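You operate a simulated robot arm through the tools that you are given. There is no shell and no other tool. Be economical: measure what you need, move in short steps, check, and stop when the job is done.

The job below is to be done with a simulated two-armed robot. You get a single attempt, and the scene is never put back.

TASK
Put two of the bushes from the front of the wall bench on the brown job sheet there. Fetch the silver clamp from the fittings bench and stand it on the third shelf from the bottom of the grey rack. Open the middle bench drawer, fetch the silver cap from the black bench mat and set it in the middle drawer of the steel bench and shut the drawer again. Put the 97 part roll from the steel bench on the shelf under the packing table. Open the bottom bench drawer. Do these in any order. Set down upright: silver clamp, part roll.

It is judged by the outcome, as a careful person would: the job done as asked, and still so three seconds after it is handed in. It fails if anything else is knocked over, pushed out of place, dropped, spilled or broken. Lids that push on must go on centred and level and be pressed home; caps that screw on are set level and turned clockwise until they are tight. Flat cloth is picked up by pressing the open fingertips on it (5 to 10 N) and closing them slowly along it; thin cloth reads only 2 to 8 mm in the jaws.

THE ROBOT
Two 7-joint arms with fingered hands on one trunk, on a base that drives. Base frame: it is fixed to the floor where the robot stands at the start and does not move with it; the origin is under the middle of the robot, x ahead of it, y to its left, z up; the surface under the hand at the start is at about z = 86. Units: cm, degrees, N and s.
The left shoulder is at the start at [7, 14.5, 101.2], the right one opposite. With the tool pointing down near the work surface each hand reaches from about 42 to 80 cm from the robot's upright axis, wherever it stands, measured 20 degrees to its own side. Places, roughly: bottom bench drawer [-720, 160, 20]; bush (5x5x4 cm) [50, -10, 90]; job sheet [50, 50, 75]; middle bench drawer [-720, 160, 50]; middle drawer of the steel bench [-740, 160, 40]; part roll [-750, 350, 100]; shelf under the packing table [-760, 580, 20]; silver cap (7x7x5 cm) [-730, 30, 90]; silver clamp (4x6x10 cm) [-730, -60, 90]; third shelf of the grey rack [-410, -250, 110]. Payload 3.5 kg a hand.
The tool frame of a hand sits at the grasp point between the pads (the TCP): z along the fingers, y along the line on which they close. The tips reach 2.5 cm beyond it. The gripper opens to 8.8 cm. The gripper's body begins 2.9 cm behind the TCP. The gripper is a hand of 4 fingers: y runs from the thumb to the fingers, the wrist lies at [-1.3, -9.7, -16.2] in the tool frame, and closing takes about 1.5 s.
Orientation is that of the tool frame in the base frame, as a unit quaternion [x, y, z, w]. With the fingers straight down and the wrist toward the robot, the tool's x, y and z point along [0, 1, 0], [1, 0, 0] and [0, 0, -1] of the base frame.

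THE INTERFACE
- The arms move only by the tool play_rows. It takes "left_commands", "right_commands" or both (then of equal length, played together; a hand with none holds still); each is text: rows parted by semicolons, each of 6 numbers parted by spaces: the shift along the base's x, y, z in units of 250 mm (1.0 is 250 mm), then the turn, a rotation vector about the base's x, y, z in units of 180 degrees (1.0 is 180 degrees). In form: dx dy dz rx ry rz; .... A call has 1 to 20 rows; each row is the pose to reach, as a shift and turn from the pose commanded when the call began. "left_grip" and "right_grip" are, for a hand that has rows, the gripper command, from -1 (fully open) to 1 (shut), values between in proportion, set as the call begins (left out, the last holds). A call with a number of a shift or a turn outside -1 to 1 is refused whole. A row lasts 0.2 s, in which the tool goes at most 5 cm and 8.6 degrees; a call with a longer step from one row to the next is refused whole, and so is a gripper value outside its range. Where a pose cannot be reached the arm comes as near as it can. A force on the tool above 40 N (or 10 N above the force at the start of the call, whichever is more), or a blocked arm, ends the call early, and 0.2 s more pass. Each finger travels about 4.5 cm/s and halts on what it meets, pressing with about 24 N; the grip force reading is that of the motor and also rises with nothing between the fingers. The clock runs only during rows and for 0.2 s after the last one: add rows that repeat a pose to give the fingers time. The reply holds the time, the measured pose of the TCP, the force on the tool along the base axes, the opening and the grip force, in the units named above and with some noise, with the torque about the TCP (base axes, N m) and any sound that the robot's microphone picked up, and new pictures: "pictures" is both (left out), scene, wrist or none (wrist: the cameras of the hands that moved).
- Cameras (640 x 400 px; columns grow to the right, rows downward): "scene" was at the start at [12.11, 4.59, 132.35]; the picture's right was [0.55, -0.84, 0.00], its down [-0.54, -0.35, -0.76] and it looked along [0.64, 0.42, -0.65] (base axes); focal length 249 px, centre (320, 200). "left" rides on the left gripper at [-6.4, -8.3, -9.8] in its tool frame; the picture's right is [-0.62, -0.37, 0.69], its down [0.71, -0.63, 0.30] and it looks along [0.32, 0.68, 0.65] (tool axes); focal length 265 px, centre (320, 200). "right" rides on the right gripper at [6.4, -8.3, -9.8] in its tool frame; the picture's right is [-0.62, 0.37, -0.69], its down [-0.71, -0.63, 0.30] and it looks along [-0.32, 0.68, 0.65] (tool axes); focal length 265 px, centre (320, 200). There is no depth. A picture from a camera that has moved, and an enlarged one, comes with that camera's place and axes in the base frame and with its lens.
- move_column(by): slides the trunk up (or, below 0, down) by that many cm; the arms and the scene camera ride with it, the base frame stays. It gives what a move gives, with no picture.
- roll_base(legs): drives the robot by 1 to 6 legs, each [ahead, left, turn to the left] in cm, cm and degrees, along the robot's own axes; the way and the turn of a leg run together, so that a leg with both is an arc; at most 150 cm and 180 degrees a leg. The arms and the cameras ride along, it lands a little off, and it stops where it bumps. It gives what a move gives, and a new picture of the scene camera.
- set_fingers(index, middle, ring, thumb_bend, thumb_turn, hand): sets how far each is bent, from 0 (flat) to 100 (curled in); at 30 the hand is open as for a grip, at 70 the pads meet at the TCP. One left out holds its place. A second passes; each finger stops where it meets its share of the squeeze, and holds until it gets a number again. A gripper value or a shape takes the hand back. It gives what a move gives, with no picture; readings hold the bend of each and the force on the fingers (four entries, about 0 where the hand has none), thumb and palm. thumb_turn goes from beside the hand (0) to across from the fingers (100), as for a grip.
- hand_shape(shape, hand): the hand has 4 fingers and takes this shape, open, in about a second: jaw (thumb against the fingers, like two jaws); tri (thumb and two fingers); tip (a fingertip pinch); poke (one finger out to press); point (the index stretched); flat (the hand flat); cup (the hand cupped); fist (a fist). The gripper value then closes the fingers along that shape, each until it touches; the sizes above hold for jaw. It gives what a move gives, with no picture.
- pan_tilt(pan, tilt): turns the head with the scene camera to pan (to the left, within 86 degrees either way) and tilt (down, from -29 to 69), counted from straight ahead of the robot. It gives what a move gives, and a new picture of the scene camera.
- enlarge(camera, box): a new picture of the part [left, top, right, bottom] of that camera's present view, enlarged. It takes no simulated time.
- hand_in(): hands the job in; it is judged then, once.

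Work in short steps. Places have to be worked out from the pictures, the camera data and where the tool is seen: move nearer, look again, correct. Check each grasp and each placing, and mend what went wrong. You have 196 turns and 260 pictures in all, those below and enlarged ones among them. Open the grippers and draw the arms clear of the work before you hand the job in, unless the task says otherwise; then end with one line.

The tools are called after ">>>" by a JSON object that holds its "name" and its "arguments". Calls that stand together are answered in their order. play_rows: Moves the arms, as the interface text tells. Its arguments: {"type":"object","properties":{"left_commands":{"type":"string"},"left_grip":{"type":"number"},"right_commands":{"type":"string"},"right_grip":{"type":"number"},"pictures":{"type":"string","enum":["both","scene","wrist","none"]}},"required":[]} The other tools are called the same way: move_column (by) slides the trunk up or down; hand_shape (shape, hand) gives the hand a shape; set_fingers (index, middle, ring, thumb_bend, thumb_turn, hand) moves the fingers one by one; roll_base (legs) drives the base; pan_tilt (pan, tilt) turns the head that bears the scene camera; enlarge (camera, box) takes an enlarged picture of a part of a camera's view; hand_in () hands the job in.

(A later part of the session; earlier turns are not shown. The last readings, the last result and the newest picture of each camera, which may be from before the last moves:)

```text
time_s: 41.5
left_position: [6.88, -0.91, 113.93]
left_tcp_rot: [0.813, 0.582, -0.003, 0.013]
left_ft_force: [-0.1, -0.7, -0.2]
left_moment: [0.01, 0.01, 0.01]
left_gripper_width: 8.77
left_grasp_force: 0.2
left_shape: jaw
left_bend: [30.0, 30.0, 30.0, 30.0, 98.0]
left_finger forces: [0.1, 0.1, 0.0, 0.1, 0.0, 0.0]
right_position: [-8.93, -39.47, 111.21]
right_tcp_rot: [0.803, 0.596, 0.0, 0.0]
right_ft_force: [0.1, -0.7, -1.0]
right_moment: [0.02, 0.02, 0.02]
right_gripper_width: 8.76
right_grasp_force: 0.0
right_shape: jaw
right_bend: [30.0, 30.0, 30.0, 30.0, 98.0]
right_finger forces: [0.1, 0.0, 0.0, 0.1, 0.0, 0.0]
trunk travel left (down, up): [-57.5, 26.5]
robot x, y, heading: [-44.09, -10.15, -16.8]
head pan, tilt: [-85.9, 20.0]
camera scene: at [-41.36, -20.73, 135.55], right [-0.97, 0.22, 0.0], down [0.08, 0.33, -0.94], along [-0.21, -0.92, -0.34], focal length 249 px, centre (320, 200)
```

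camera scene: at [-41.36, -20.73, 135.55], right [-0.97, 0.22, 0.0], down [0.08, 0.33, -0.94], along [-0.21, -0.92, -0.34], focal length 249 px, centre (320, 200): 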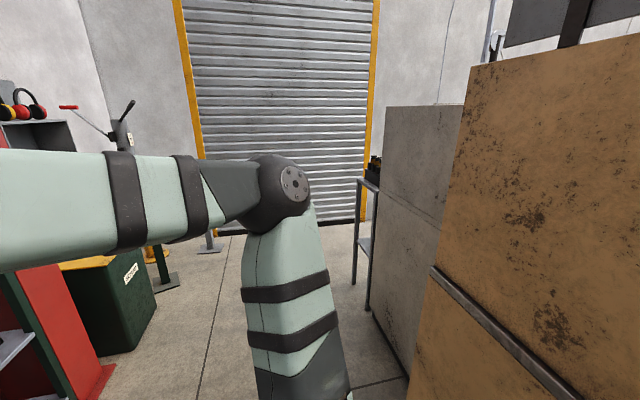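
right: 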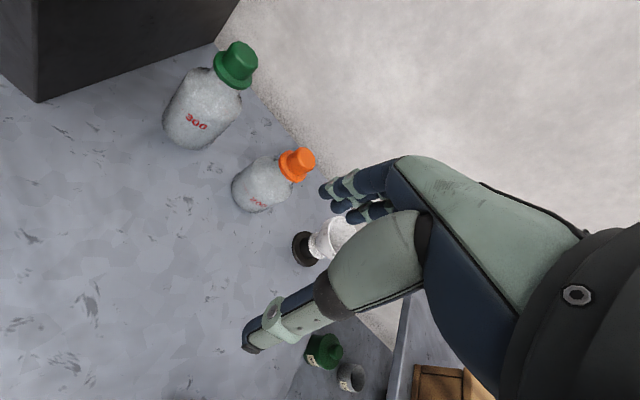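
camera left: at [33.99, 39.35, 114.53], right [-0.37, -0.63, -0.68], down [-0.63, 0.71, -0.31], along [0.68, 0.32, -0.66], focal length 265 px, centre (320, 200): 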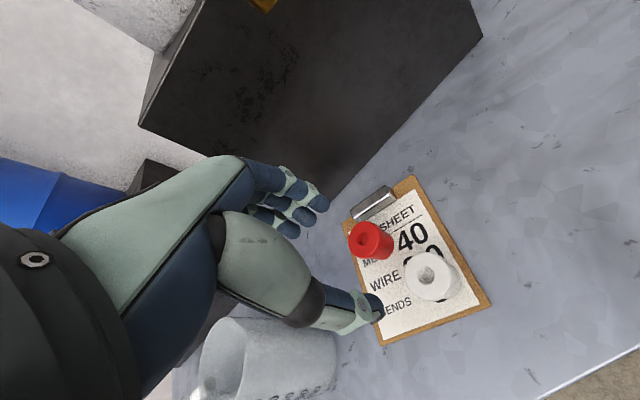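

The aisle is about 1.4 m wide to the south. I drive sideways to the south along x≈-35.

>>> {"name": "roll_base", "arguments": {"legs": [[50, -140, 0], [14, -48, 0]]}}

```text
time_s: 51.3
left_position: [15.15, -197.4, 113.75]
left_tcp_rot: [0.81, 0.586, -0.005, 0.015]
left_ft_force: [-0.1, -0.3, -0.2]
left_moment: [0.02, 0.02, -0.02]
left_gripper_width: 8.76
left_grasp_force: 0.0
left_shape: jaw
left_bend: [30.0, 30.0, 30.0, 30.0, 98.0]
left_finger forces: [0.0, 0.0, 0.0, 0.0, 0.0, 0.0]
right_position: [-0.62, -236.1, 111.32]
right_tcp_rot: [0.801, 0.599, 0.0, 0.0]
right_ft_force: [-0.3, -1.2, 0.2]
right_moment: [-0.02, 0.04, 0.0]
right_gripper_width: 8.78
right_grasp_force: 0.0
right_shape: jaw
right_bend: [30.0, 30.0, 30.0, 30.0, 98.0]
right_finger forces: [0.1, 0.1, 0.0, 0.0, 0.0, 0.0]
trunk travel left (down, up): [-57.5, 26.5]
robot x, y, heading: [-35.95, -207.06, -16.6]
head pan, tilt: [-85.9, 20.0]
camera scene: at [-33.22, -217.54, 135.55], right [-0.98, 0.22, 0.0], down [0.07, 0.33, -0.94], along [-0.2, -0.92, -0.34], focal length 249 px, centre (320, 200)
```

scene: 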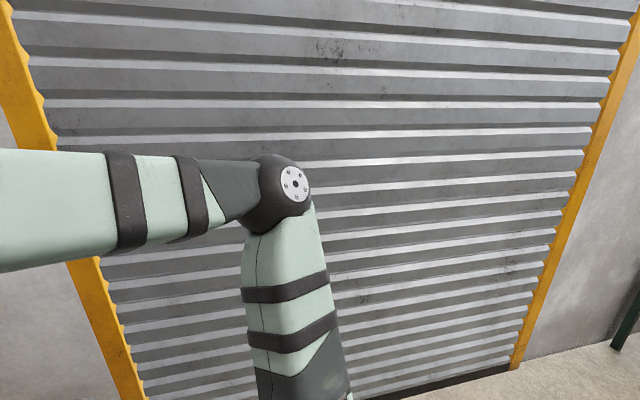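

I turn to face west, with the head straight ahead.

>>> {"name": "roll_base", "arguments": {"legs": [[0, 0, -163]]}}

>>> {"name": "pan_tilt", "arguments": {"pan": 0, "tilt": 15}}

```text
time_s: 58.5
left_position: [-82.7, -229.48, 113.81]
left_tcp_rot: [-0.688, 0.726, 0.014, 0.003]
left_ft_force: [0.0, -0.7, -0.9]
left_moment: [0.0, 0.0, -0.03]
left_gripper_width: 8.77
left_grasp_force: 0.2
left_shape: jaw
left_bend: [30.0, 30.0, 30.0, 30.0, 98.0]
left_finger forces: [0.0, 0.0, 0.1, 0.1, 0.1, 0.0]
right_position: [-77.91, -188.11, 111.21]
right_tcp_rot: [-0.7, 0.715, 0.0, 0.001]
right_ft_force: [-0.8, 0.0, 0.4]
right_moment: [0.01, 0.0, -0.03]
right_gripper_width: 8.77
right_grasp_force: 0.0
right_shape: jaw
right_bend: [30.0, 30.0, 30.0, 30.0, 98.0]
right_finger forces: [0.1, 0.0, 0.1, 0.0, 0.0, 0.0]
trunk travel left (down, up): [-57.5, 26.5]
robot x, y, heading: [-35.99, -206.89, 178.6]
head pan, tilt: [-85.9, 20.0]
camera scene: at [-41.48, -197.62, 135.55], right [1.0, 0.05, 0.0], down [0.02, -0.34, -0.94], along [-0.05, 0.94, -0.34], focal length 249 px, centre (320, 200)
```

scene: 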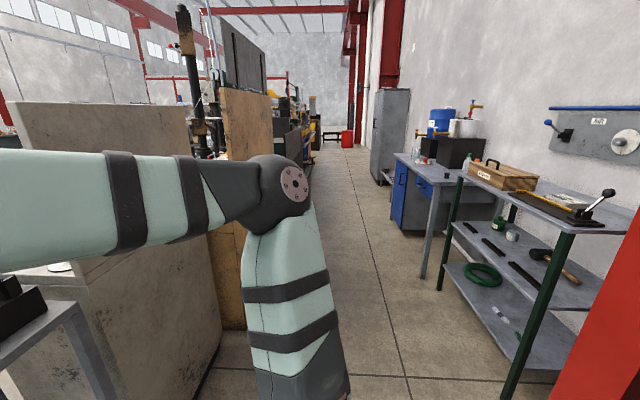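

```text
time_s: 60.0
left_position: [-82.74, -229.57, 113.67]
left_tcp_rot: [-0.688, 0.726, 0.014, 0.003]
left_ft_force: [0.8, -0.4, 0.4]
left_moment: [0.05, 0.01, -0.01]
left_gripper_width: 8.77
left_grasp_force: 0.1
left_shape: jaw
left_bend: [30.0, 30.0, 30.0, 30.0, 98.0]
left_finger forces: [0.0, 0.0, 0.0, 0.0, 0.0, 0.1]
right_position: [-77.88, -188.16, 111.08]
right_tcp_rot: [-0.7, 0.714, 0.0, 0.001]
right_ft_force: [0.2, -0.4, -0.5]
right_moment: [0.0, 0.01, -0.01]
right_gripper_width: 8.76
right_grasp_force: 0.1
right_shape: jaw
right_bend: [30.0, 30.0, 30.0, 30.0, 98.0]
right_finger forces: [0.1, 0.0, 0.0, 0.0, 0.0, 0.1]
trunk travel left (down, up): [-57.5, 26.5]
robot x, y, heading: [-36.31, -207.08, 178.9]
head pan, tilt: [0.0, 15.0]
camera scene: at [-50.37, -206.7, 136.36], right [0.02, 1.0, 0.0], down [0.26, -0.01, -0.97], along [-0.97, 0.02, -0.26], focal length 249 px, centre (320, 200)
```

scene: 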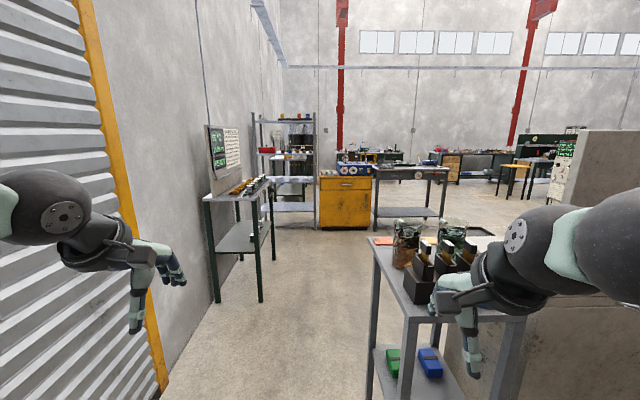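

I see a path: between the south wall and the near table, then north-west past the second table. I drive that in steps.

>>> {"name": "roll_base", "arguments": {"legs": [[0, 33, 0], [148, 0, 0], [15, -60, 0]]}}

```text
time_s: 72.4
left_position: [-246.91, -191.84, 113.74]
left_tcp_rot: [-0.672, 0.74, 0.015, 0.003]
left_ft_force: [-0.9, 0.1, -0.1]
left_moment: [0.0, 0.01, -0.03]
left_gripper_width: 8.79
left_grasp_force: 0.0
left_shape: jaw
left_bend: [30.0, 30.0, 30.0, 30.0, 98.0]
left_finger forces: [0.0, 0.0, 0.1, 0.0, 0.0, 0.1]
right_position: [-240.28, -150.62, 111.35]
right_tcp_rot: [-0.684, 0.729, 0.0, 0.0]
right_ft_force: [-0.5, -1.0, 0.9]
right_moment: [0.0, 0.01, 0.03]
right_gripper_width: 8.75
right_grasp_force: 0.1
right_shape: jaw
right_bend: [30.0, 30.0, 30.0, 30.0, 98.0]
right_finger forces: [0.0, 0.0, 0.1, 0.0, 0.0, 0.1]
trunk travel left (down, up): [-57.5, 26.5]
robot x, y, heading: [-199.74, -171.19, 176.1]
head pan, tilt: [0.0, 15.0]
camera scene: at [-213.63, -170.37, 136.36], right [0.06, 1.0, 0.0], down [0.26, -0.02, -0.97], along [-0.96, 0.06, -0.26], focal length 249 px, centre (320, 200)
```

scene: 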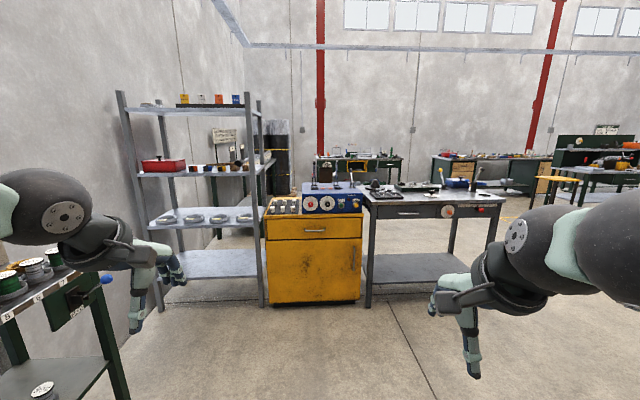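

The grey rack's front is at x≈-392, y -290…-205. I enlarge views of the rack and of the way further west.

>>> {"name": "enlarge", "arguments": {"camera": "scene", "box": [110, 80, 290, 200]}}

>>> {"name": "enlarge", "arguments": {"camera": "scene", "box": [290, 100, 640, 320]}}

```text
3.33 times, centred on (200, 140) of scene
camera zoom: at [-213.63, -170.37, 136.36], right [0.06, 1.0, 0.0], down [0.26, -0.02, -0.97], along [-0.96, 0.06, -0.26], focal length 831 px, centre (720, 400)
```

zoom: 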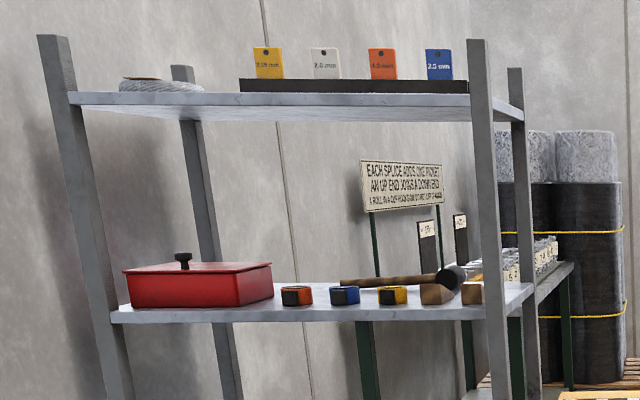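

```text
1.82 times, centred on (465, 210) of scene
camera zoom: at [-213.63, -170.37, 136.36], right [0.06, 1.0, 0.0], down [0.26, -0.02, -0.97], along [-0.96, 0.06, -0.26], focal length 453 px, centre (56, 182)
```

zoom: 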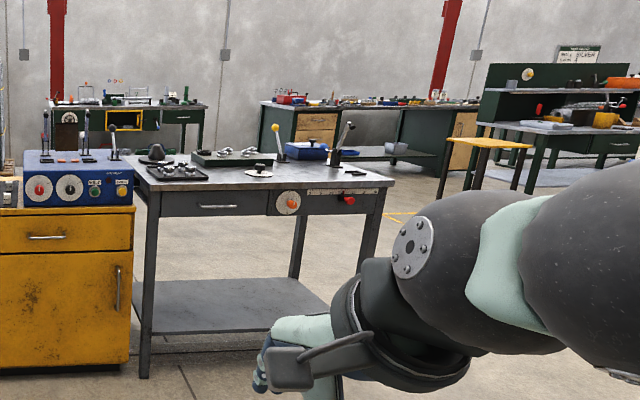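

I look right before moving north-west.

>>> {"name": "pan_tilt", "arguments": {"pan": -60, "tilt": 20}}

```text
time_s: 73.7
left_position: [-246.91, -191.79, 113.89]
left_tcp_rot: [-0.673, 0.739, 0.014, 0.002]
left_ft_force: [0.8, 0.2, 0.3]
left_moment: [-0.03, 0.03, 0.02]
left_gripper_width: 8.76
left_grasp_force: 0.1
left_shape: jaw
left_bend: [30.0, 30.0, 30.0, 30.0, 98.0]
left_finger forces: [0.1, 0.1, 0.0, 0.0, 0.0, 0.1]
right_position: [-240.31, -150.68, 111.36]
right_tcp_rot: [-0.684, 0.729, 0.0, -0.001]
right_ft_force: [-0.4, 0.3, -0.6]
right_moment: [0.02, -0.03, 0.0]
right_gripper_width: 8.76
right_grasp_force: 0.2
right_shape: jaw
right_bend: [30.0, 30.0, 30.0, 30.0, 98.0]
right_finger forces: [0.0, 0.1, 0.1, 0.1, 0.0, 0.0]
trunk travel left (down, up): [-57.5, 26.5]
robot x, y, heading: [-199.09, -171.2, 176.2]
head pan, tilt: [-60.0, 20.0]
camera scene: at [-208.44, -162.61, 135.55], right [0.9, 0.44, 0.0], down [0.15, -0.31, -0.94], along [-0.42, 0.84, -0.34], focal length 249 px, centre (320, 200)
```

scene: 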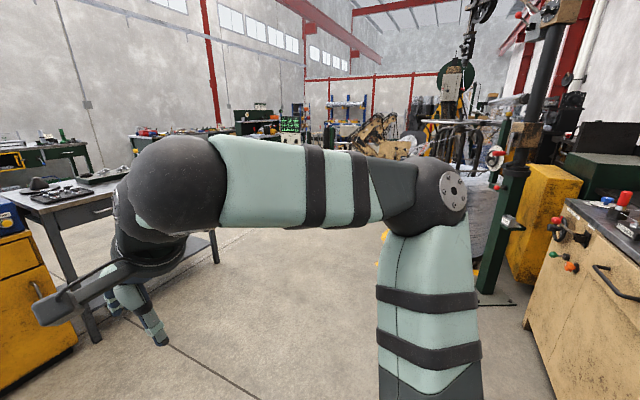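

Open floor to the north-west. I drive there keeping my heading, then west.

>>> {"name": "roll_base", "arguments": {"legs": [[80, -110, 0], [10, -115, 0]]}}

>>> {"name": "pan_tilt", "arguments": {"pan": 0, "tilt": 15}}

```text
time_s: 86.1
left_position: [-325.41, 40.03, 113.74]
left_tcp_rot: [-0.671, 0.741, 0.015, 0.003]
left_ft_force: [0.2, -0.1, -0.5]
left_moment: [0.02, 0.02, 0.04]
left_gripper_width: 8.77
left_grasp_force: 0.1
left_shape: jaw
left_bend: [30.0, 30.0, 30.0, 30.0, 98.0]
left_finger forces: [0.0, 0.0, 0.0, 0.0, 0.0, 0.0]
right_position: [-318.65, 81.02, 111.19]
right_tcp_rot: [-0.683, 0.73, 0.0, 0.0]
right_ft_force: [0.1, -0.9, 0.7]
right_moment: [-0.03, -0.02, -0.02]
right_gripper_width: 8.79
right_grasp_force: 0.1
right_shape: jaw
right_bend: [30.0, 30.0, 30.0, 30.0, 98.0]
right_finger forces: [0.0, 0.0, 0.0, 0.0, 0.0, 0.0]
trunk travel left (down, up): [-57.5, 26.5]
robot x, y, heading: [-277.64, 60.43, 175.9]
head pan, tilt: [-60.0, 20.0]
camera scene: at [-286.8, 69.0, 135.55], right [0.9, 0.44, 0.0], down [0.15, -0.31, -0.94], along [-0.41, 0.84, -0.34], focal length 249 px, centre (320, 200)
```

scene: 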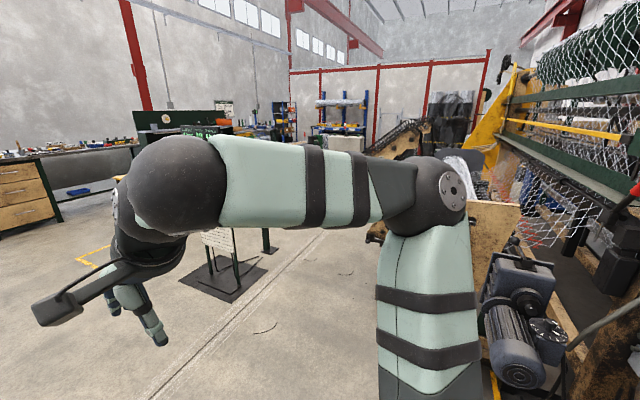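

```text
time_s: 87.4
left_position: [-325.34, 39.97, 113.73]
left_tcp_rot: [-0.671, 0.741, 0.015, 0.004]
left_ft_force: [-0.8, -0.2, -0.5]
left_moment: [0.01, -0.04, 0.01]
left_gripper_width: 8.76
left_grasp_force: 0.1
left_shape: jaw
left_bend: [30.0, 30.0, 30.0, 30.0, 98.0]
left_finger forces: [0.0, 0.0, 0.0, 0.1, 0.0, 0.1]
right_position: [-318.68, 81.21, 111.29]
right_tcp_rot: [-0.684, 0.73, -0.001, 0.0]
right_ft_force: [0.0, -0.3, -0.4]
right_moment: [0.01, 0.03, 0.04]
right_gripper_width: 8.77
right_grasp_force: 0.0
right_shape: jaw
right_bend: [30.0, 30.0, 30.0, 30.0, 98.0]
right_finger forces: [0.0, 0.0, 0.1, 0.0, 0.1, 0.0]
trunk travel left (down, up): [-57.5, 26.5]
robot x, y, heading: [-277.6, 60.64, 176.0]
head pan, tilt: [0.0, 15.0]
camera scene: at [-292.03, 61.3, 136.36], right [0.07, 1.0, 0.0], down [0.26, -0.02, -0.97], along [-0.96, 0.07, -0.26], focal length 249 px, centre (320, 200)
```

scene: 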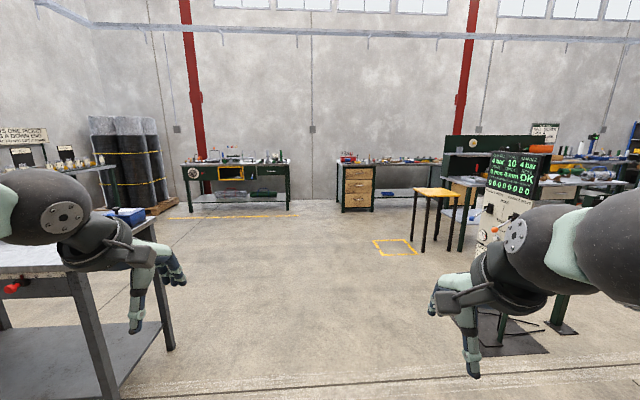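

Open floor to the far benches: fittings bench at y≈-157…39, then the steel bench with wooden drawers at y≈160. I drive toward the fittings bench.

>>> {"name": "roll_base", "arguments": {"legs": [[150, 0, 4], [100, 60, 0], [60, 45, 0]]}}

```text
time_s: 104.0
left_position: [-634.41, -60.4, 113.85]
left_tcp_rot: [-0.688, 0.726, 0.015, 0.003]
left_ft_force: [-0.2, 0.1, 0.0]
left_moment: [-0.02, 0.02, -0.02]
left_gripper_width: 8.78
left_grasp_force: 0.1
left_shape: jaw
left_bend: [30.0, 30.0, 30.0, 30.0, 98.0]
left_finger forces: [0.0, 0.1, 0.1, 0.1, 0.2, 0.0]
right_position: [-629.39, -18.86, 111.23]
right_tcp_rot: [-0.699, 0.715, 0.0, -0.001]
right_ft_force: [0.1, 0.4, -0.3]
right_moment: [0.0, 0.0, 0.04]
right_gripper_width: 8.78
right_grasp_force: 0.0
right_shape: jaw
right_bend: [30.0, 30.0, 30.0, 30.0, 98.0]
right_finger forces: [0.0, 0.1, 0.1, 0.1, 0.0, 0.0]
trunk travel left (down, up): [-57.5, 26.5]
robot x, y, heading: [-587.68, -37.81, 178.5]
head pan, tilt: [0.0, 15.0]
camera scene: at [-601.96, -37.58, 136.36], right [0.02, 1.0, 0.0], down [0.26, -0.01, -0.97], along [-0.97, 0.02, -0.26], focal length 249 px, centre (320, 200)
```

scene: 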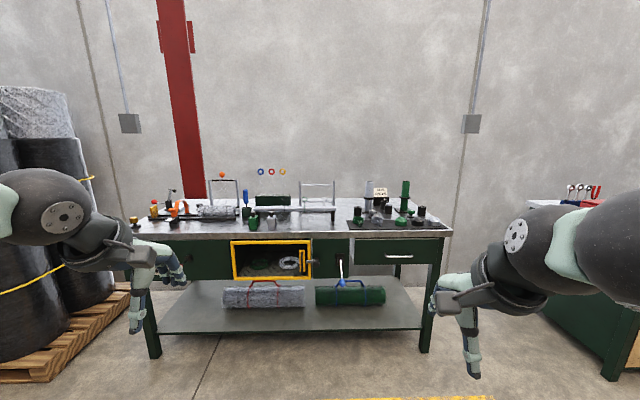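

>>> {"name": "enlarge", "arguments": {"camera": "scene", "box": [120, 160, 460, 290]}}

```text
1.88 times, centred on (290, 225) of scene
camera zoom: at [-601.96, -37.58, 136.36], right [0.02, 1.0, 0.0], down [0.26, -0.01, -0.97], along [-0.97, 0.02, -0.26], focal length 469 px, centre (376, 153)
```

zoom: 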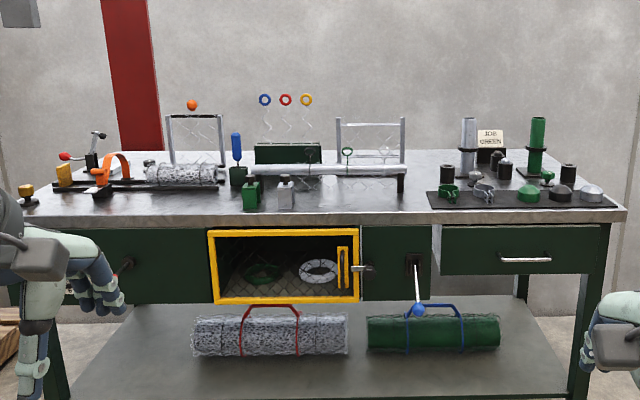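

The silver clamp stands at about [-730, -60] next to the green one; the silver cap is at the right end of the mat. I drive ahead 75 cm and look down.

>>> {"name": "roll_base", "arguments": {"legs": [[75, 0, 1.5]]}}

>>> {"name": "pan_tilt", "arguments": {"pan": 15, "tilt": 40}}

```text
time_s: 108.1
left_position: [-709.54, -61.61, 113.79]
left_tcp_rot: [-0.7, 0.714, 0.014, 0.003]
left_ft_force: [-0.1, -0.6, 0.4]
left_moment: [0.01, -0.02, -0.01]
left_gripper_width: 8.75
left_grasp_force: 0.0
left_shape: jaw
left_bend: [30.0, 30.0, 30.0, 30.0, 98.0]
left_finger forces: [0.1, 0.2, 0.0, 0.0, 0.0, 0.0]
right_position: [-705.91, -19.98, 111.25]
right_tcp_rot: [0.713, -0.702, 0.0, 0.0]
right_ft_force: [-0.1, 0.2, -0.6]
right_moment: [0.01, -0.02, 0.02]
right_gripper_width: 8.79
right_grasp_force: 0.0
right_shape: jaw
right_bend: [30.0, 30.0, 30.0, 30.0, 98.0]
right_finger forces: [0.1, 0.1, 0.1, 0.0, 0.0, 0.0]
trunk travel left (down, up): [-57.5, 26.5]
robot x, y, heading: [-663.84, -37.58, -179.2]
head pan, tilt: [0.0, 15.0]
camera scene: at [-677.92, -37.64, 136.36], right [-0.01, 1.0, 0.0], down [0.26, 0.0, -0.97], along [-0.97, -0.01, -0.26], focal length 249 px, centre (320, 200)
```

scene: 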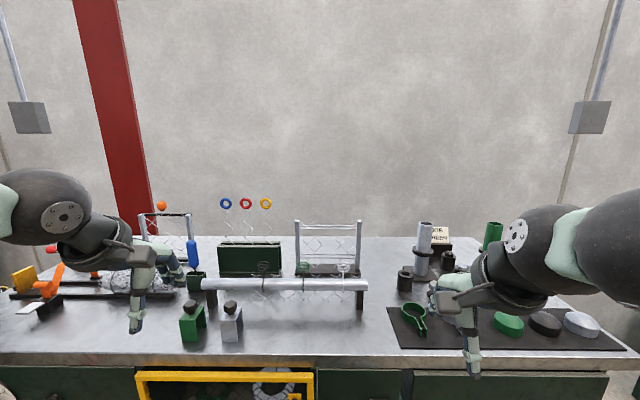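

```text
time_s: 109.0
left_position: [-709.38, -61.6, 113.79]
left_tcp_rot: [-0.7, 0.714, 0.016, 0.003]
left_ft_force: [-0.1, 0.7, 0.2]
left_moment: [0.0, -0.01, 0.0]
left_gripper_width: 8.77
left_grasp_force: 0.1
left_shape: jaw
left_bend: [30.0, 30.0, 30.0, 30.0, 98.0]
left_finger forces: [0.1, 0.1, 0.0, 0.1, 0.0, 0.1]
right_position: [-706.0, -20.11, 111.35]
right_tcp_rot: [0.712, -0.702, -0.001, 0.0]
right_ft_force: [-0.2, -0.6, -0.8]
right_moment: [0.02, 0.02, -0.01]
right_gripper_width: 8.77
right_grasp_force: 0.0
right_shape: jaw
right_bend: [30.0, 30.0, 30.0, 30.0, 98.0]
right_finger forces: [0.0, 0.1, 0.0, 0.0, 0.1, 0.0]
trunk travel left (down, up): [-57.5, 26.5]
robot x, y, heading: [-663.52, -37.23, -179.4]
head pan, tilt: [15.0, 40.0]
camera scene: at [-676.77, -39.81, 132.42], right [-0.27, 0.96, 0.0], down [0.62, 0.17, -0.77], along [-0.74, -0.21, -0.64], focal length 249 px, centre (320, 200)
```

scene: 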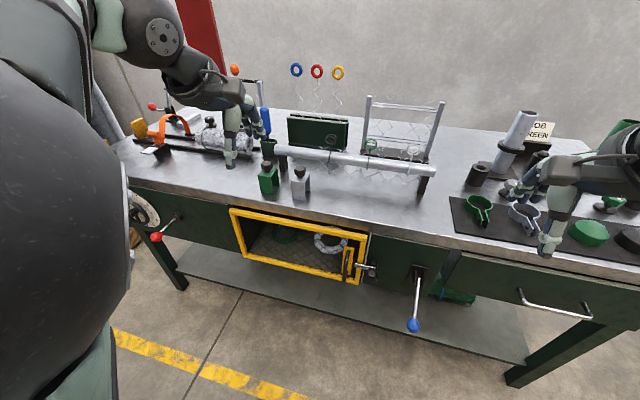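

The clamp is near [-729.5, -60.3], top about z 96, with a rod ~8 cm behind it. I bring the left hand above it for a wrist look.

>>> {"name": "play_rows", "arguments": {"left_commands": "-0.18 0.01 0 0 0 0;-0.36 0.03 -0.02 0 0 0;-0.54 0.05 -0.06 0 0 0;-0.7 0.05 -0.1 0 0 0;-0.8 0.05 -0.2 0 0 0;-0.8 0.05 -0.2 0 0 0"}}

```text
time_s: 110.4
left_position: [-729.56, -60.43, 108.89]
left_tcp_rot: [-0.7, 0.714, 0.015, 0.002]
left_ft_force: [0.6, 0.9, -0.2]
left_moment: [-0.04, -0.02, 0.0]
left_gripper_width: 8.76
left_grasp_force: 0.0
left_shape: jaw
left_bend: [30.0, 30.0, 30.0, 30.0, 98.0]
left_finger forces: [0.0, 0.0, 0.0, 0.1, 0.0, 0.1]
right_position: [-705.87, -20.05, 111.29]
right_tcp_rot: [0.712, -0.702, -0.001, 0.001]
right_ft_force: [0.3, 0.4, -0.3]
right_moment: [0.01, 0.02, 0.0]
right_gripper_width: 8.75
right_grasp_force: 0.1
right_shape: jaw
right_bend: [30.0, 30.0, 30.0, 30.0, 98.0]
right_finger forces: [0.0, 0.1, 0.0, 0.0, 0.1, 0.0]
trunk travel left (down, up): [-57.5, 26.5]
robot x, y, heading: [-663.88, -37.35, -179.3]
head pan, tilt: [15.0, 40.0]
camera scene: at [-676.68, -39.81, 132.42], right [-0.27, 0.96, 0.0], down [0.62, 0.17, -0.77], along [-0.74, -0.21, -0.64], focal length 249 px, centre (320, 200)
camera left: at [-720.88, -54.48, 118.89], right [0.37, 0.63, -0.68], down [0.61, -0.72, -0.33], along [-0.7, -0.29, -0.65], focal length 265 px, centre (320, 200)
```

scene: 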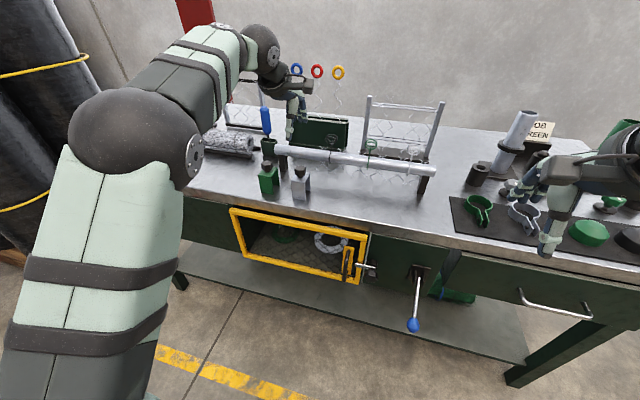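
left: 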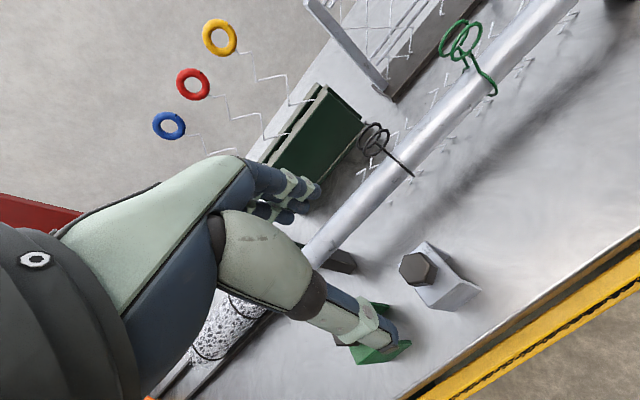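

The clamp centre is near [-730.6, -60.5]. I narrow the fingers slightly (to pass in front of the rod) and go lower, then look.

>>> {"name": "play_rows", "arguments": {"left_commands": "-0.01 0 -0.1 0 0 0;-0.02 0 -0.2 0 0 0;-0.03 0 -0.3 0 0 0;-0.03 0 -0.42 0 0 0;-0.03 0 -0.42 0 0 0", "left_grip": -0.8, "pictures": "wrist"}}

```text
time_s: 111.6
left_position: [-730.18, -60.37, 98.12]
left_tcp_rot: [-0.701, 0.713, 0.015, 0.002]
left_ft_force: [-0.2, -0.7, -0.1]
left_moment: [0.01, 0.02, 0.03]
left_gripper_width: 7.9
left_grasp_force: 0.1
left_shape: jaw
left_bend: [30.0, 32.0, 30.0, 33.0, 98.0]
left_finger forces: [0.0, 0.0, 0.0, 0.0, 0.0, 0.0]
right_position: [-705.93, -19.95, 111.31]
right_tcp_rot: [0.712, -0.702, -0.001, 0.001]
right_ft_force: [0.3, 0.0, -1.6]
right_moment: [0.01, 0.0, -0.02]
right_gripper_width: 8.77
right_grasp_force: 0.1
right_shape: jaw
right_bend: [30.0, 30.0, 30.0, 30.0, 98.0]
right_finger forces: [0.1, 0.1, 0.0, 0.0, 0.0, 0.0]
trunk travel left (down, up): [-57.5, 26.5]
robot x, y, heading: [-663.82, -37.42, -179.3]
head pan, tilt: [15.0, 40.0]
camera left: at [-721.61, -54.44, 108.22], right [0.37, 0.63, -0.68], down [0.61, -0.72, -0.33], along [-0.7, -0.29, -0.65], focal length 265 px, centre (320, 200)
```

left: 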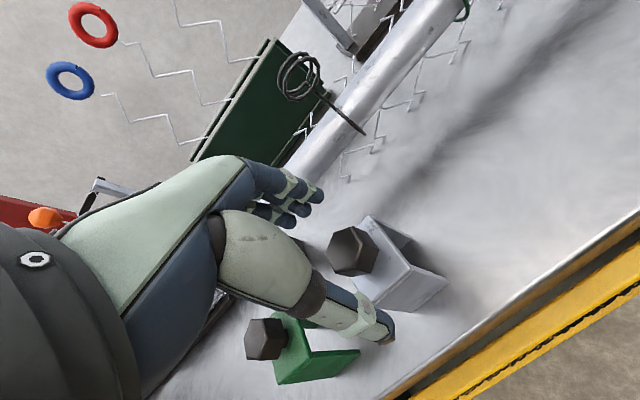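

The knob lies right under the TCP. I descend carefully toward z 93.5 since the palm is close above the knob.

>>> {"name": "play_rows", "arguments": {"left_commands": "0 0 -0.05 0 0 0;-0.01 0 -0.1 0 0 0;-0.01 0 -0.15 0 0 0;-0.01 0 -0.19 0 0 0;-0.01 0 -0.19 0 0 0", "pictures": "wrist"}}

```text
time_s: 112.8
left_position: [-730.37, -60.4, 93.51]
left_tcp_rot: [-0.7, 0.714, 0.015, 0.003]
left_ft_force: [0.1, 0.4, -0.2]
left_moment: [0.0, 0.01, -0.01]
left_gripper_width: 7.91
left_grasp_force: 0.0
left_shape: jaw
left_bend: [30.0, 32.0, 30.0, 33.0, 98.0]
left_finger forces: [0.0, 0.0, 0.1, 0.0, 0.0, 0.1]
right_position: [-705.95, -20.02, 111.24]
right_tcp_rot: [0.712, -0.702, -0.001, 0.001]
right_ft_force: [0.6, 0.8, 0.4]
right_moment: [0.0, -0.02, 0.0]
right_gripper_width: 8.75
right_grasp_force: 0.0
right_shape: jaw
right_bend: [30.0, 30.0, 30.0, 30.0, 98.0]
right_finger forces: [0.1, 0.1, 0.1, 0.1, 0.0, 0.1]
trunk travel left (down, up): [-57.5, 26.5]
robot x, y, heading: [-663.46, -37.38, -179.1]
head pan, tilt: [15.0, 40.0]
camera left: at [-721.78, -54.46, 103.42], right [0.37, 0.63, -0.68], down [0.61, -0.72, -0.33], along [-0.7, -0.29, -0.65], focal length 265 px, centre (320, 200)
```

left: 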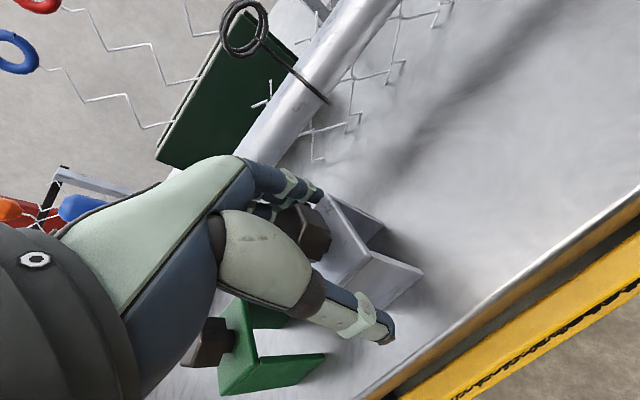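

>>> {"name": "enlarge", "arguments": {"camera": "left", "box": [180, 140, 460, 400]}}

>>> {"name": "enlarge", "arguments": {"camera": "scene", "box": [230, 70, 390, 220]}}

```text
1.54 times, centred on (320, 270) of left
camera zoom: at [-721.78, -54.46, 103.42], right [0.37, 0.63, -0.68], down [0.61, -0.72, -0.33], along [-0.7, -0.29, -0.65], focal length 408 px, centre (320, 92)
```

zoom: 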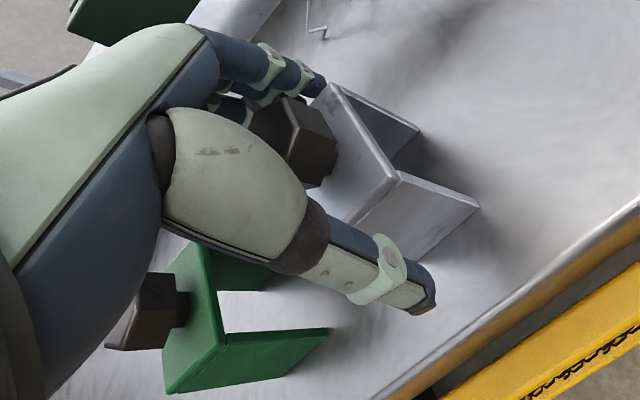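

```text
2.67 times, centred on (310, 145) of scene
camera zoom: at [-676.77, -39.82, 132.41], right [-0.27, 0.96, 0.0], down [0.62, 0.17, -0.77], along [-0.74, -0.21, -0.64], focal length 665 px, centre (347, 347)
```

zoom: 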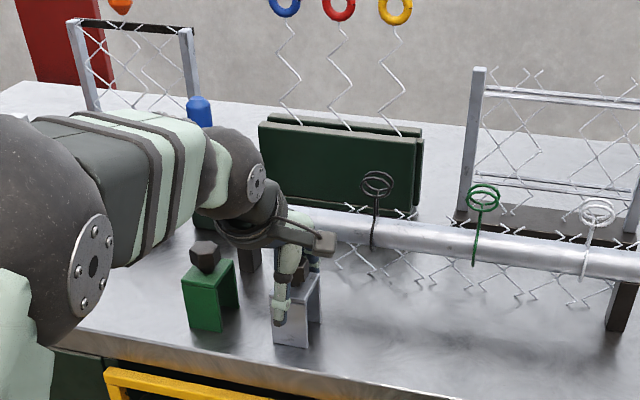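

The clamp is an inverted U with knob on top; the fingers straddle its front and back walls. I go 0.8 cm lower and close.

>>> {"name": "play_rows", "arguments": {"left_commands": "0 0 -0.015 0 0 0;0 0 -0.032 0 0 0;0 0 -0.032 0 0 0", "pictures": "none"}}

>>> {"name": "play_rows", "arguments": {"left_commands": "0 0 0 0 0 0;0 0 0 0 0 0;0 0 0 0 0 0;0 0 0 0 0 0;0 0 0 0 0 0;0 0 0 0 0 0", "left_grip": 1, "pictures": "wrist"}}

```text
time_s: 113.6
left_position: [-730.42, -60.45, 92.73]
left_tcp_rot: [-0.7, 0.714, 0.015, 0.003]
left_ft_force: [0.1, 0.2, 0.1]
left_moment: [-0.02, 0.04, 0.0]
left_gripper_width: 7.92
left_grasp_force: 0.1
left_shape: jaw
left_bend: [30.0, 32.0, 30.0, 33.0, 98.0]
left_finger forces: [0.0, 0.0, 0.1, 0.0, 0.0, 0.0]
right_position: [-705.95, -20.08, 111.22]
right_tcp_rot: [0.712, -0.702, 0.0, 0.0]
right_ft_force: [-0.3, -0.3, 0.4]
right_moment: [0.01, -0.01, -0.04]
right_gripper_width: 8.79
right_grasp_force: 0.2
right_shape: jaw
right_bend: [30.0, 30.0, 30.0, 30.0, 98.0]
right_finger forces: [0.1, 0.0, 0.0, 0.0, 0.0, 0.0]
trunk travel left (down, up): [-57.5, 26.5]
robot x, y, heading: [-663.46, -37.54, -179.2]
head pan, tilt: [15.0, 40.0]
```

```text
time_s: 115.0
left_position: [-730.44, -60.4, 92.71]
left_tcp_rot: [-0.7, 0.714, 0.015, 0.003]
left_ft_force: [0.3, 0.4, -0.2]
left_moment: [-0.01, -0.07, 0.0]
left_gripper_width: 4.6
left_grasp_force: 24.5
left_shape: jaw
left_bend: [74.0, 44.0, 41.0, 68.0, 100.0]
left_finger forces: [12.1, 6.9, 3.1, 0.0, 22.0, 0.0]
right_position: [-706.15, -19.99, 111.19]
right_tcp_rot: [0.712, -0.702, 0.0, 0.0]
right_ft_force: [0.8, 1.3, -0.2]
right_moment: [-0.01, 0.03, 0.01]
right_gripper_width: 8.77
right_grasp_force: 0.0
right_shape: jaw
right_bend: [30.0, 30.0, 30.0, 30.0, 98.0]
right_finger forces: [0.1, 0.0, 0.1, 0.0, 0.0, 0.1]
trunk travel left (down, up): [-57.5, 26.5]
robot x, y, heading: [-663.4, -37.66, -179.5]
head pan, tilt: [15.0, 40.0]
camera left: at [-721.81, -54.46, 102.65], right [0.37, 0.63, -0.68], down [0.61, -0.72, -0.33], along [-0.7, -0.29, -0.65], focal length 265 px, centre (320, 200)
```

left: 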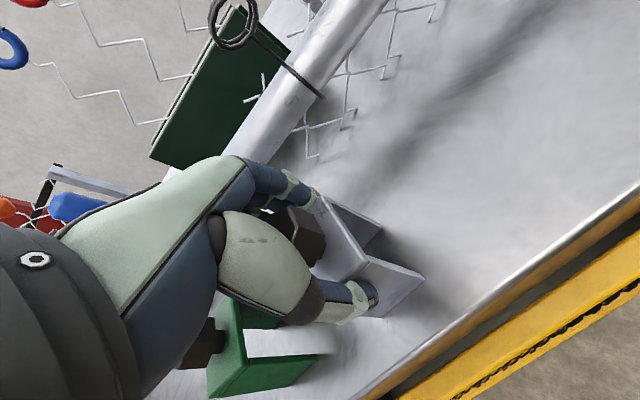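

Gripped firmly. I lift it straight up and check.

>>> {"name": "play_rows", "arguments": {"left_commands": "0 0 0.1 0 0 0;0 0 0.24 0 0 0;0 0 0.42 0 0 0;0 0 0.6 0 0 0;0.14 0 0.7 0 0 0;0.32 0 0.75 0 0 0;0.5 0 0.8 0 0 0;0.68 0 0.84 0 0 0;0.84 0 0.84 0 0 0"}}

```text
time_s: 117.0
left_position: [-709.68, -60.54, 114.08]
left_tcp_rot: [-0.699, 0.714, 0.022, 0.008]
left_ft_force: [0.4, -0.1, -2.0]
left_moment: [0.01, 0.02, 0.0]
left_gripper_width: 4.57
left_grasp_force: 24.2
left_shape: jaw
left_bend: [74.0, 45.0, 42.0, 68.0, 99.0]
left_finger forces: [12.1, 6.8, 3.1, 0.0, 21.9, 0.0]
left hand out of reach, approached as far as the arm can: row 9
right_position: [-705.86, -20.12, 111.37]
right_tcp_rot: [0.713, -0.702, -0.001, 0.0]
right_ft_force: [0.2, -0.2, -0.1]
right_moment: [0.02, 0.04, 0.02]
right_gripper_width: 8.77
right_grasp_force: 0.0
right_shape: jaw
right_bend: [30.0, 30.0, 30.0, 30.0, 98.0]
right_finger forces: [0.0, 0.0, 0.1, 0.0, 0.0, 0.1]
trunk travel left (down, up): [-57.5, 26.5]
robot x, y, heading: [-663.48, -37.49, -179.3]
head pan, tilt: [15.0, 40.0]
camera scene: at [-676.67, -39.89, 132.42], right [-0.27, 0.96, 0.0], down [0.62, 0.17, -0.77], along [-0.74, -0.21, -0.64], focal length 249 px, centre (320, 200)
camera left: at [-701.03, -54.69, 124.06], right [0.37, 0.64, -0.67], down [0.61, -0.71, -0.35], along [-0.7, -0.28, -0.65], focal length 265 px, centre (320, 200)
```

scene: 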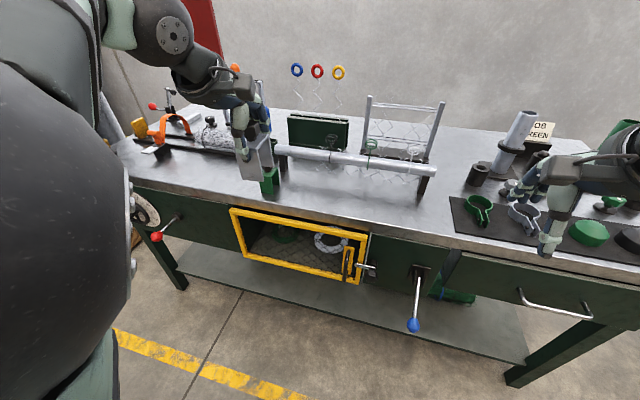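
left: 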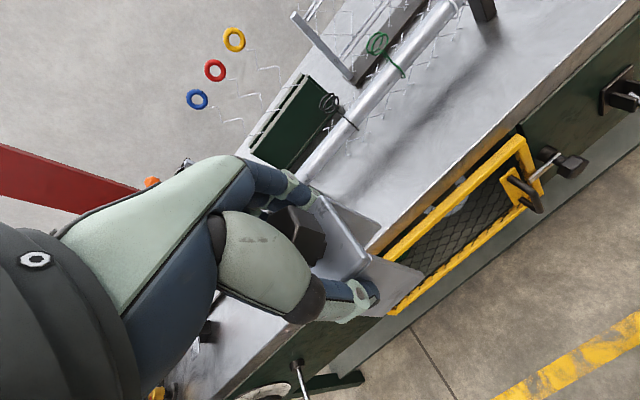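

Clamp is held. I drive backwards along the known open route toward the grey rack, keeping my heading west.

>>> {"name": "roll_base", "arguments": {"legs": [[-60, 0, 0], [-110, -98, 0], [-148, 0, 0], [-25, 60, 0], [0, 130, 0]]}}

>>> {"name": "move_column", "arguments": {"by": 18}}

>>> {"name": "pan_tilt", "arguments": {"pan": 30, "tilt": 25}}

```text
time_s: 143.7
left_position: [-360.28, -145.34, 113.83]
left_tcp_rot: [-0.704, 0.71, 0.018, 0.009]
left_ft_force: [0.4, -0.3, -2.7]
left_moment: [-0.05, -0.03, 0.02]
left_gripper_width: 4.58
left_grasp_force: 24.1
left_shape: jaw
left_bend: [74.0, 45.0, 42.0, 68.0, 99.0]
left_finger forces: [12.1, 6.8, 3.2, 0.0, 21.9, 0.0]
right_position: [-356.76, -104.77, 111.29]
right_tcp_rot: [0.715, -0.699, 0.0, 0.0]
right_ft_force: [-0.5, -1.5, -0.1]
right_moment: [-0.02, -0.01, 0.0]
right_gripper_width: 8.76
right_grasp_force: 0.0
right_shape: jaw
right_bend: [30.0, 30.0, 30.0, 30.0, 98.0]
right_finger forces: [0.0, 0.0, 0.0, 0.0, 0.1, 0.1]
trunk travel left (down, up): [-57.5, 26.5]
robot x, y, heading: [-313.94, -121.44, -178.7]
head pan, tilt: [15.0, 40.0]
camera scene: at [-327.26, -124.3, 132.4], right [-0.28, 0.96, 0.0], down [0.62, 0.18, -0.77], along [-0.74, -0.21, -0.64], focal length 249 px, centre (320, 200)
```

scene: 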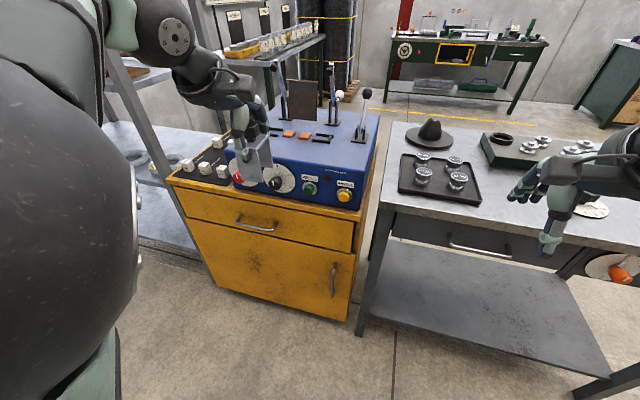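

```text
time_s: 145.7
left_position: [-360.2, -145.37, 131.7]
left_tcp_rot: [-0.704, 0.71, 0.019, 0.009]
left_ft_force: [0.4, -0.2, -2.2]
left_moment: [0.02, 0.01, 0.03]
left_gripper_width: 4.56
left_grasp_force: 23.7
left_shape: jaw
left_bend: [74.0, 45.0, 42.0, 68.0, 99.0]
left_finger forces: [12.2, 6.7, 2.9, 0.0, 21.9, 0.0]
right_position: [-356.71, -104.79, 129.15]
right_tcp_rot: [0.715, -0.699, 0.0, 0.0]
right_ft_force: [-0.1, 1.0, 0.2]
right_moment: [0.01, 0.01, -0.01]
right_gripper_width: 8.77
right_grasp_force: 0.0
right_shape: jaw
right_bend: [30.0, 30.0, 30.0, 30.0, 98.0]
right_finger forces: [0.0, 0.0, 0.0, 0.0, 0.1, 0.0]
trunk travel left (down, up): [-75.5, 8.5]
robot x, y, heading: [-313.88, -121.71, -178.6]
head pan, tilt: [15.0, 40.0]
```

```text
time_s: 146.5
left_position: [-360.12, -145.44, 131.76]
left_tcp_rot: [-0.704, 0.71, 0.02, 0.009]
left_ft_force: [-0.3, -0.1, -2.4]
left_moment: [0.01, 0.01, 0.0]
left_gripper_width: 4.56
left_grasp_force: 23.2
left_shape: jaw
left_bend: [74.0, 45.0, 42.0, 68.0, 99.0]
left_finger forces: [12.2, 6.7, 3.1, 0.1, 21.9, 0.1]
right_position: [-356.8, -104.69, 129.22]
right_tcp_rot: [0.715, -0.699, 0.0, 0.0]
right_ft_force: [-0.5, 0.0, 0.5]
right_moment: [-0.02, 0.0, -0.02]
right_gripper_width: 8.78
right_grasp_force: 0.0
right_shape: jaw
right_bend: [30.0, 30.0, 30.0, 30.0, 98.0]
right_finger forces: [0.0, 0.0, 0.0, 0.1, 0.1, 0.1]
trunk travel left (down, up): [-75.5, 8.5]
robot x, y, heading: [-313.88, -122.02, -178.8]
head pan, tilt: [30.0, 25.0]
camera scene: at [-326.99, -126.7, 152.73], right [-0.52, 0.86, 0.0], down [0.36, 0.22, -0.91], along [-0.78, -0.47, -0.42], focal length 249 px, centre (320, 200)
```

scene: 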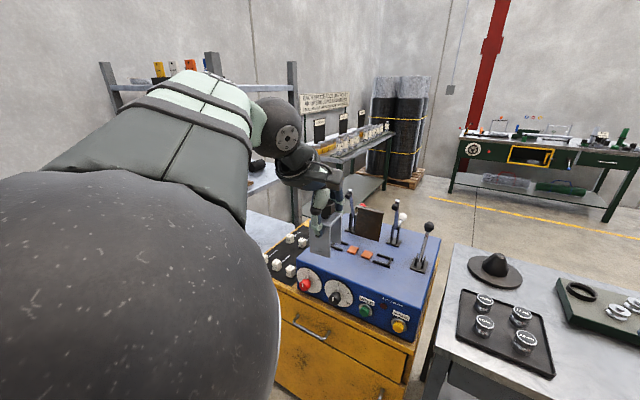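

I move 85 cm further south to stand in front of the rack.

>>> {"name": "roll_base", "arguments": {"legs": [[0, 85, -1]]}}

>>> {"name": "play_rows", "arguments": {"left_commands": "0 0 0 0 0 0", "pictures": "wrist"}}

```text
time_s: 151.0
left_position: [-359.26, -228.87, 131.73]
left_tcp_rot: [-0.699, 0.714, 0.019, 0.009]
left_ft_force: [-0.6, -0.8, -2.6]
left_moment: [-0.02, -0.04, 0.0]
left_gripper_width: 4.54
left_grasp_force: 23.5
left_shape: jaw
left_bend: [74.0, 45.0, 42.0, 68.0, 99.0]
left_finger forces: [12.1, 6.6, 3.1, 0.0, 21.9, 0.0]
right_position: [-355.27, -188.27, 129.3]
right_tcp_rot: [0.711, -0.703, 0.0, 0.0]
right_ft_force: [0.0, -0.4, 0.6]
right_moment: [0.02, -0.03, 0.01]
right_gripper_width: 8.75
right_grasp_force: 0.1
right_shape: jaw
right_bend: [30.0, 30.0, 30.0, 30.0, 98.0]
right_finger forces: [0.0, 0.0, 0.0, 0.0, 0.1, 0.0]
trunk travel left (down, up): [-75.5, 8.5]
robot x, y, heading: [-312.71, -206.14, -179.6]
head pan, tilt: [30.0, 25.0]
camera scene: at [-325.78, -210.58, 152.74], right [-0.51, 0.86, 0.0], down [0.36, 0.21, -0.91], along [-0.78, -0.46, -0.42], focal length 249 px, centre (320, 200)
```

scene: 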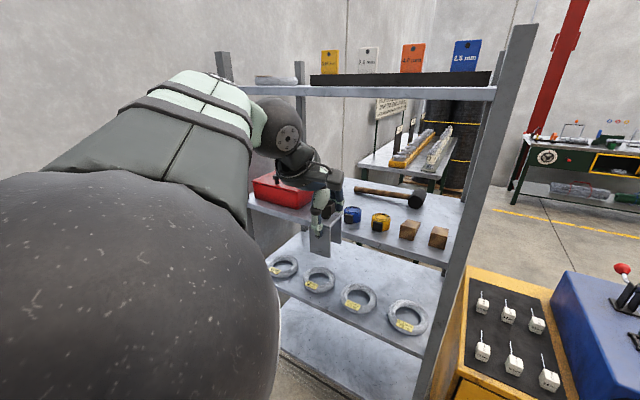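

```text
time_s: 151.4
left_position: [-359.31, -228.9, 131.79]
left_tcp_rot: [-0.699, 0.714, 0.021, 0.01]
left_ft_force: [-0.3, 0.4, -1.7]
left_moment: [0.01, -0.01, 0.0]
left_gripper_width: 4.55
left_grasp_force: 23.8
left_shape: jaw
left_bend: [74.0, 45.0, 42.0, 68.0, 99.0]
left_finger forces: [12.1, 6.7, 3.0, 0.0, 22.0, 0.0]
right_position: [-355.25, -188.49, 129.38]
right_tcp_rot: [0.711, -0.704, 0.0, 0.0]
right_ft_force: [-0.7, 0.1, -0.3]
right_moment: [0.0, -0.02, -0.01]
right_gripper_width: 8.76
right_grasp_force: 0.0
right_shape: jaw
right_bend: [30.0, 30.0, 30.0, 30.0, 98.0]
right_finger forces: [0.0, 0.0, 0.0, 0.0, 0.0, 0.0]
trunk travel left (down, up): [-75.5, 8.5]
robot x, y, heading: [-312.97, -205.92, -179.3]
head pan, tilt: [30.0, 25.0]
camera left: at [-350.58, -223.18, 141.87], right [0.37, 0.64, -0.67], down [0.61, -0.71, -0.34], along [-0.7, -0.28, -0.66], focal length 265 px, centre (320, 200)
```

left: 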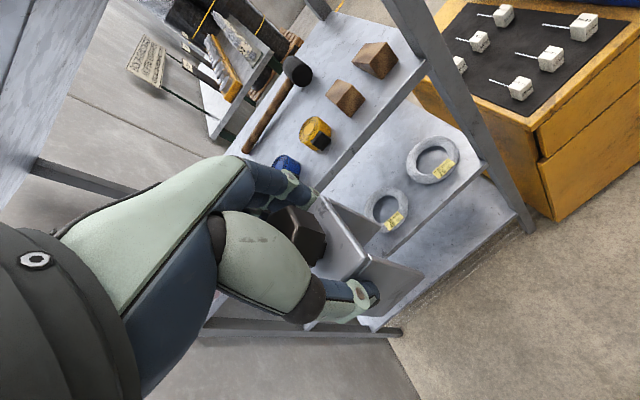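

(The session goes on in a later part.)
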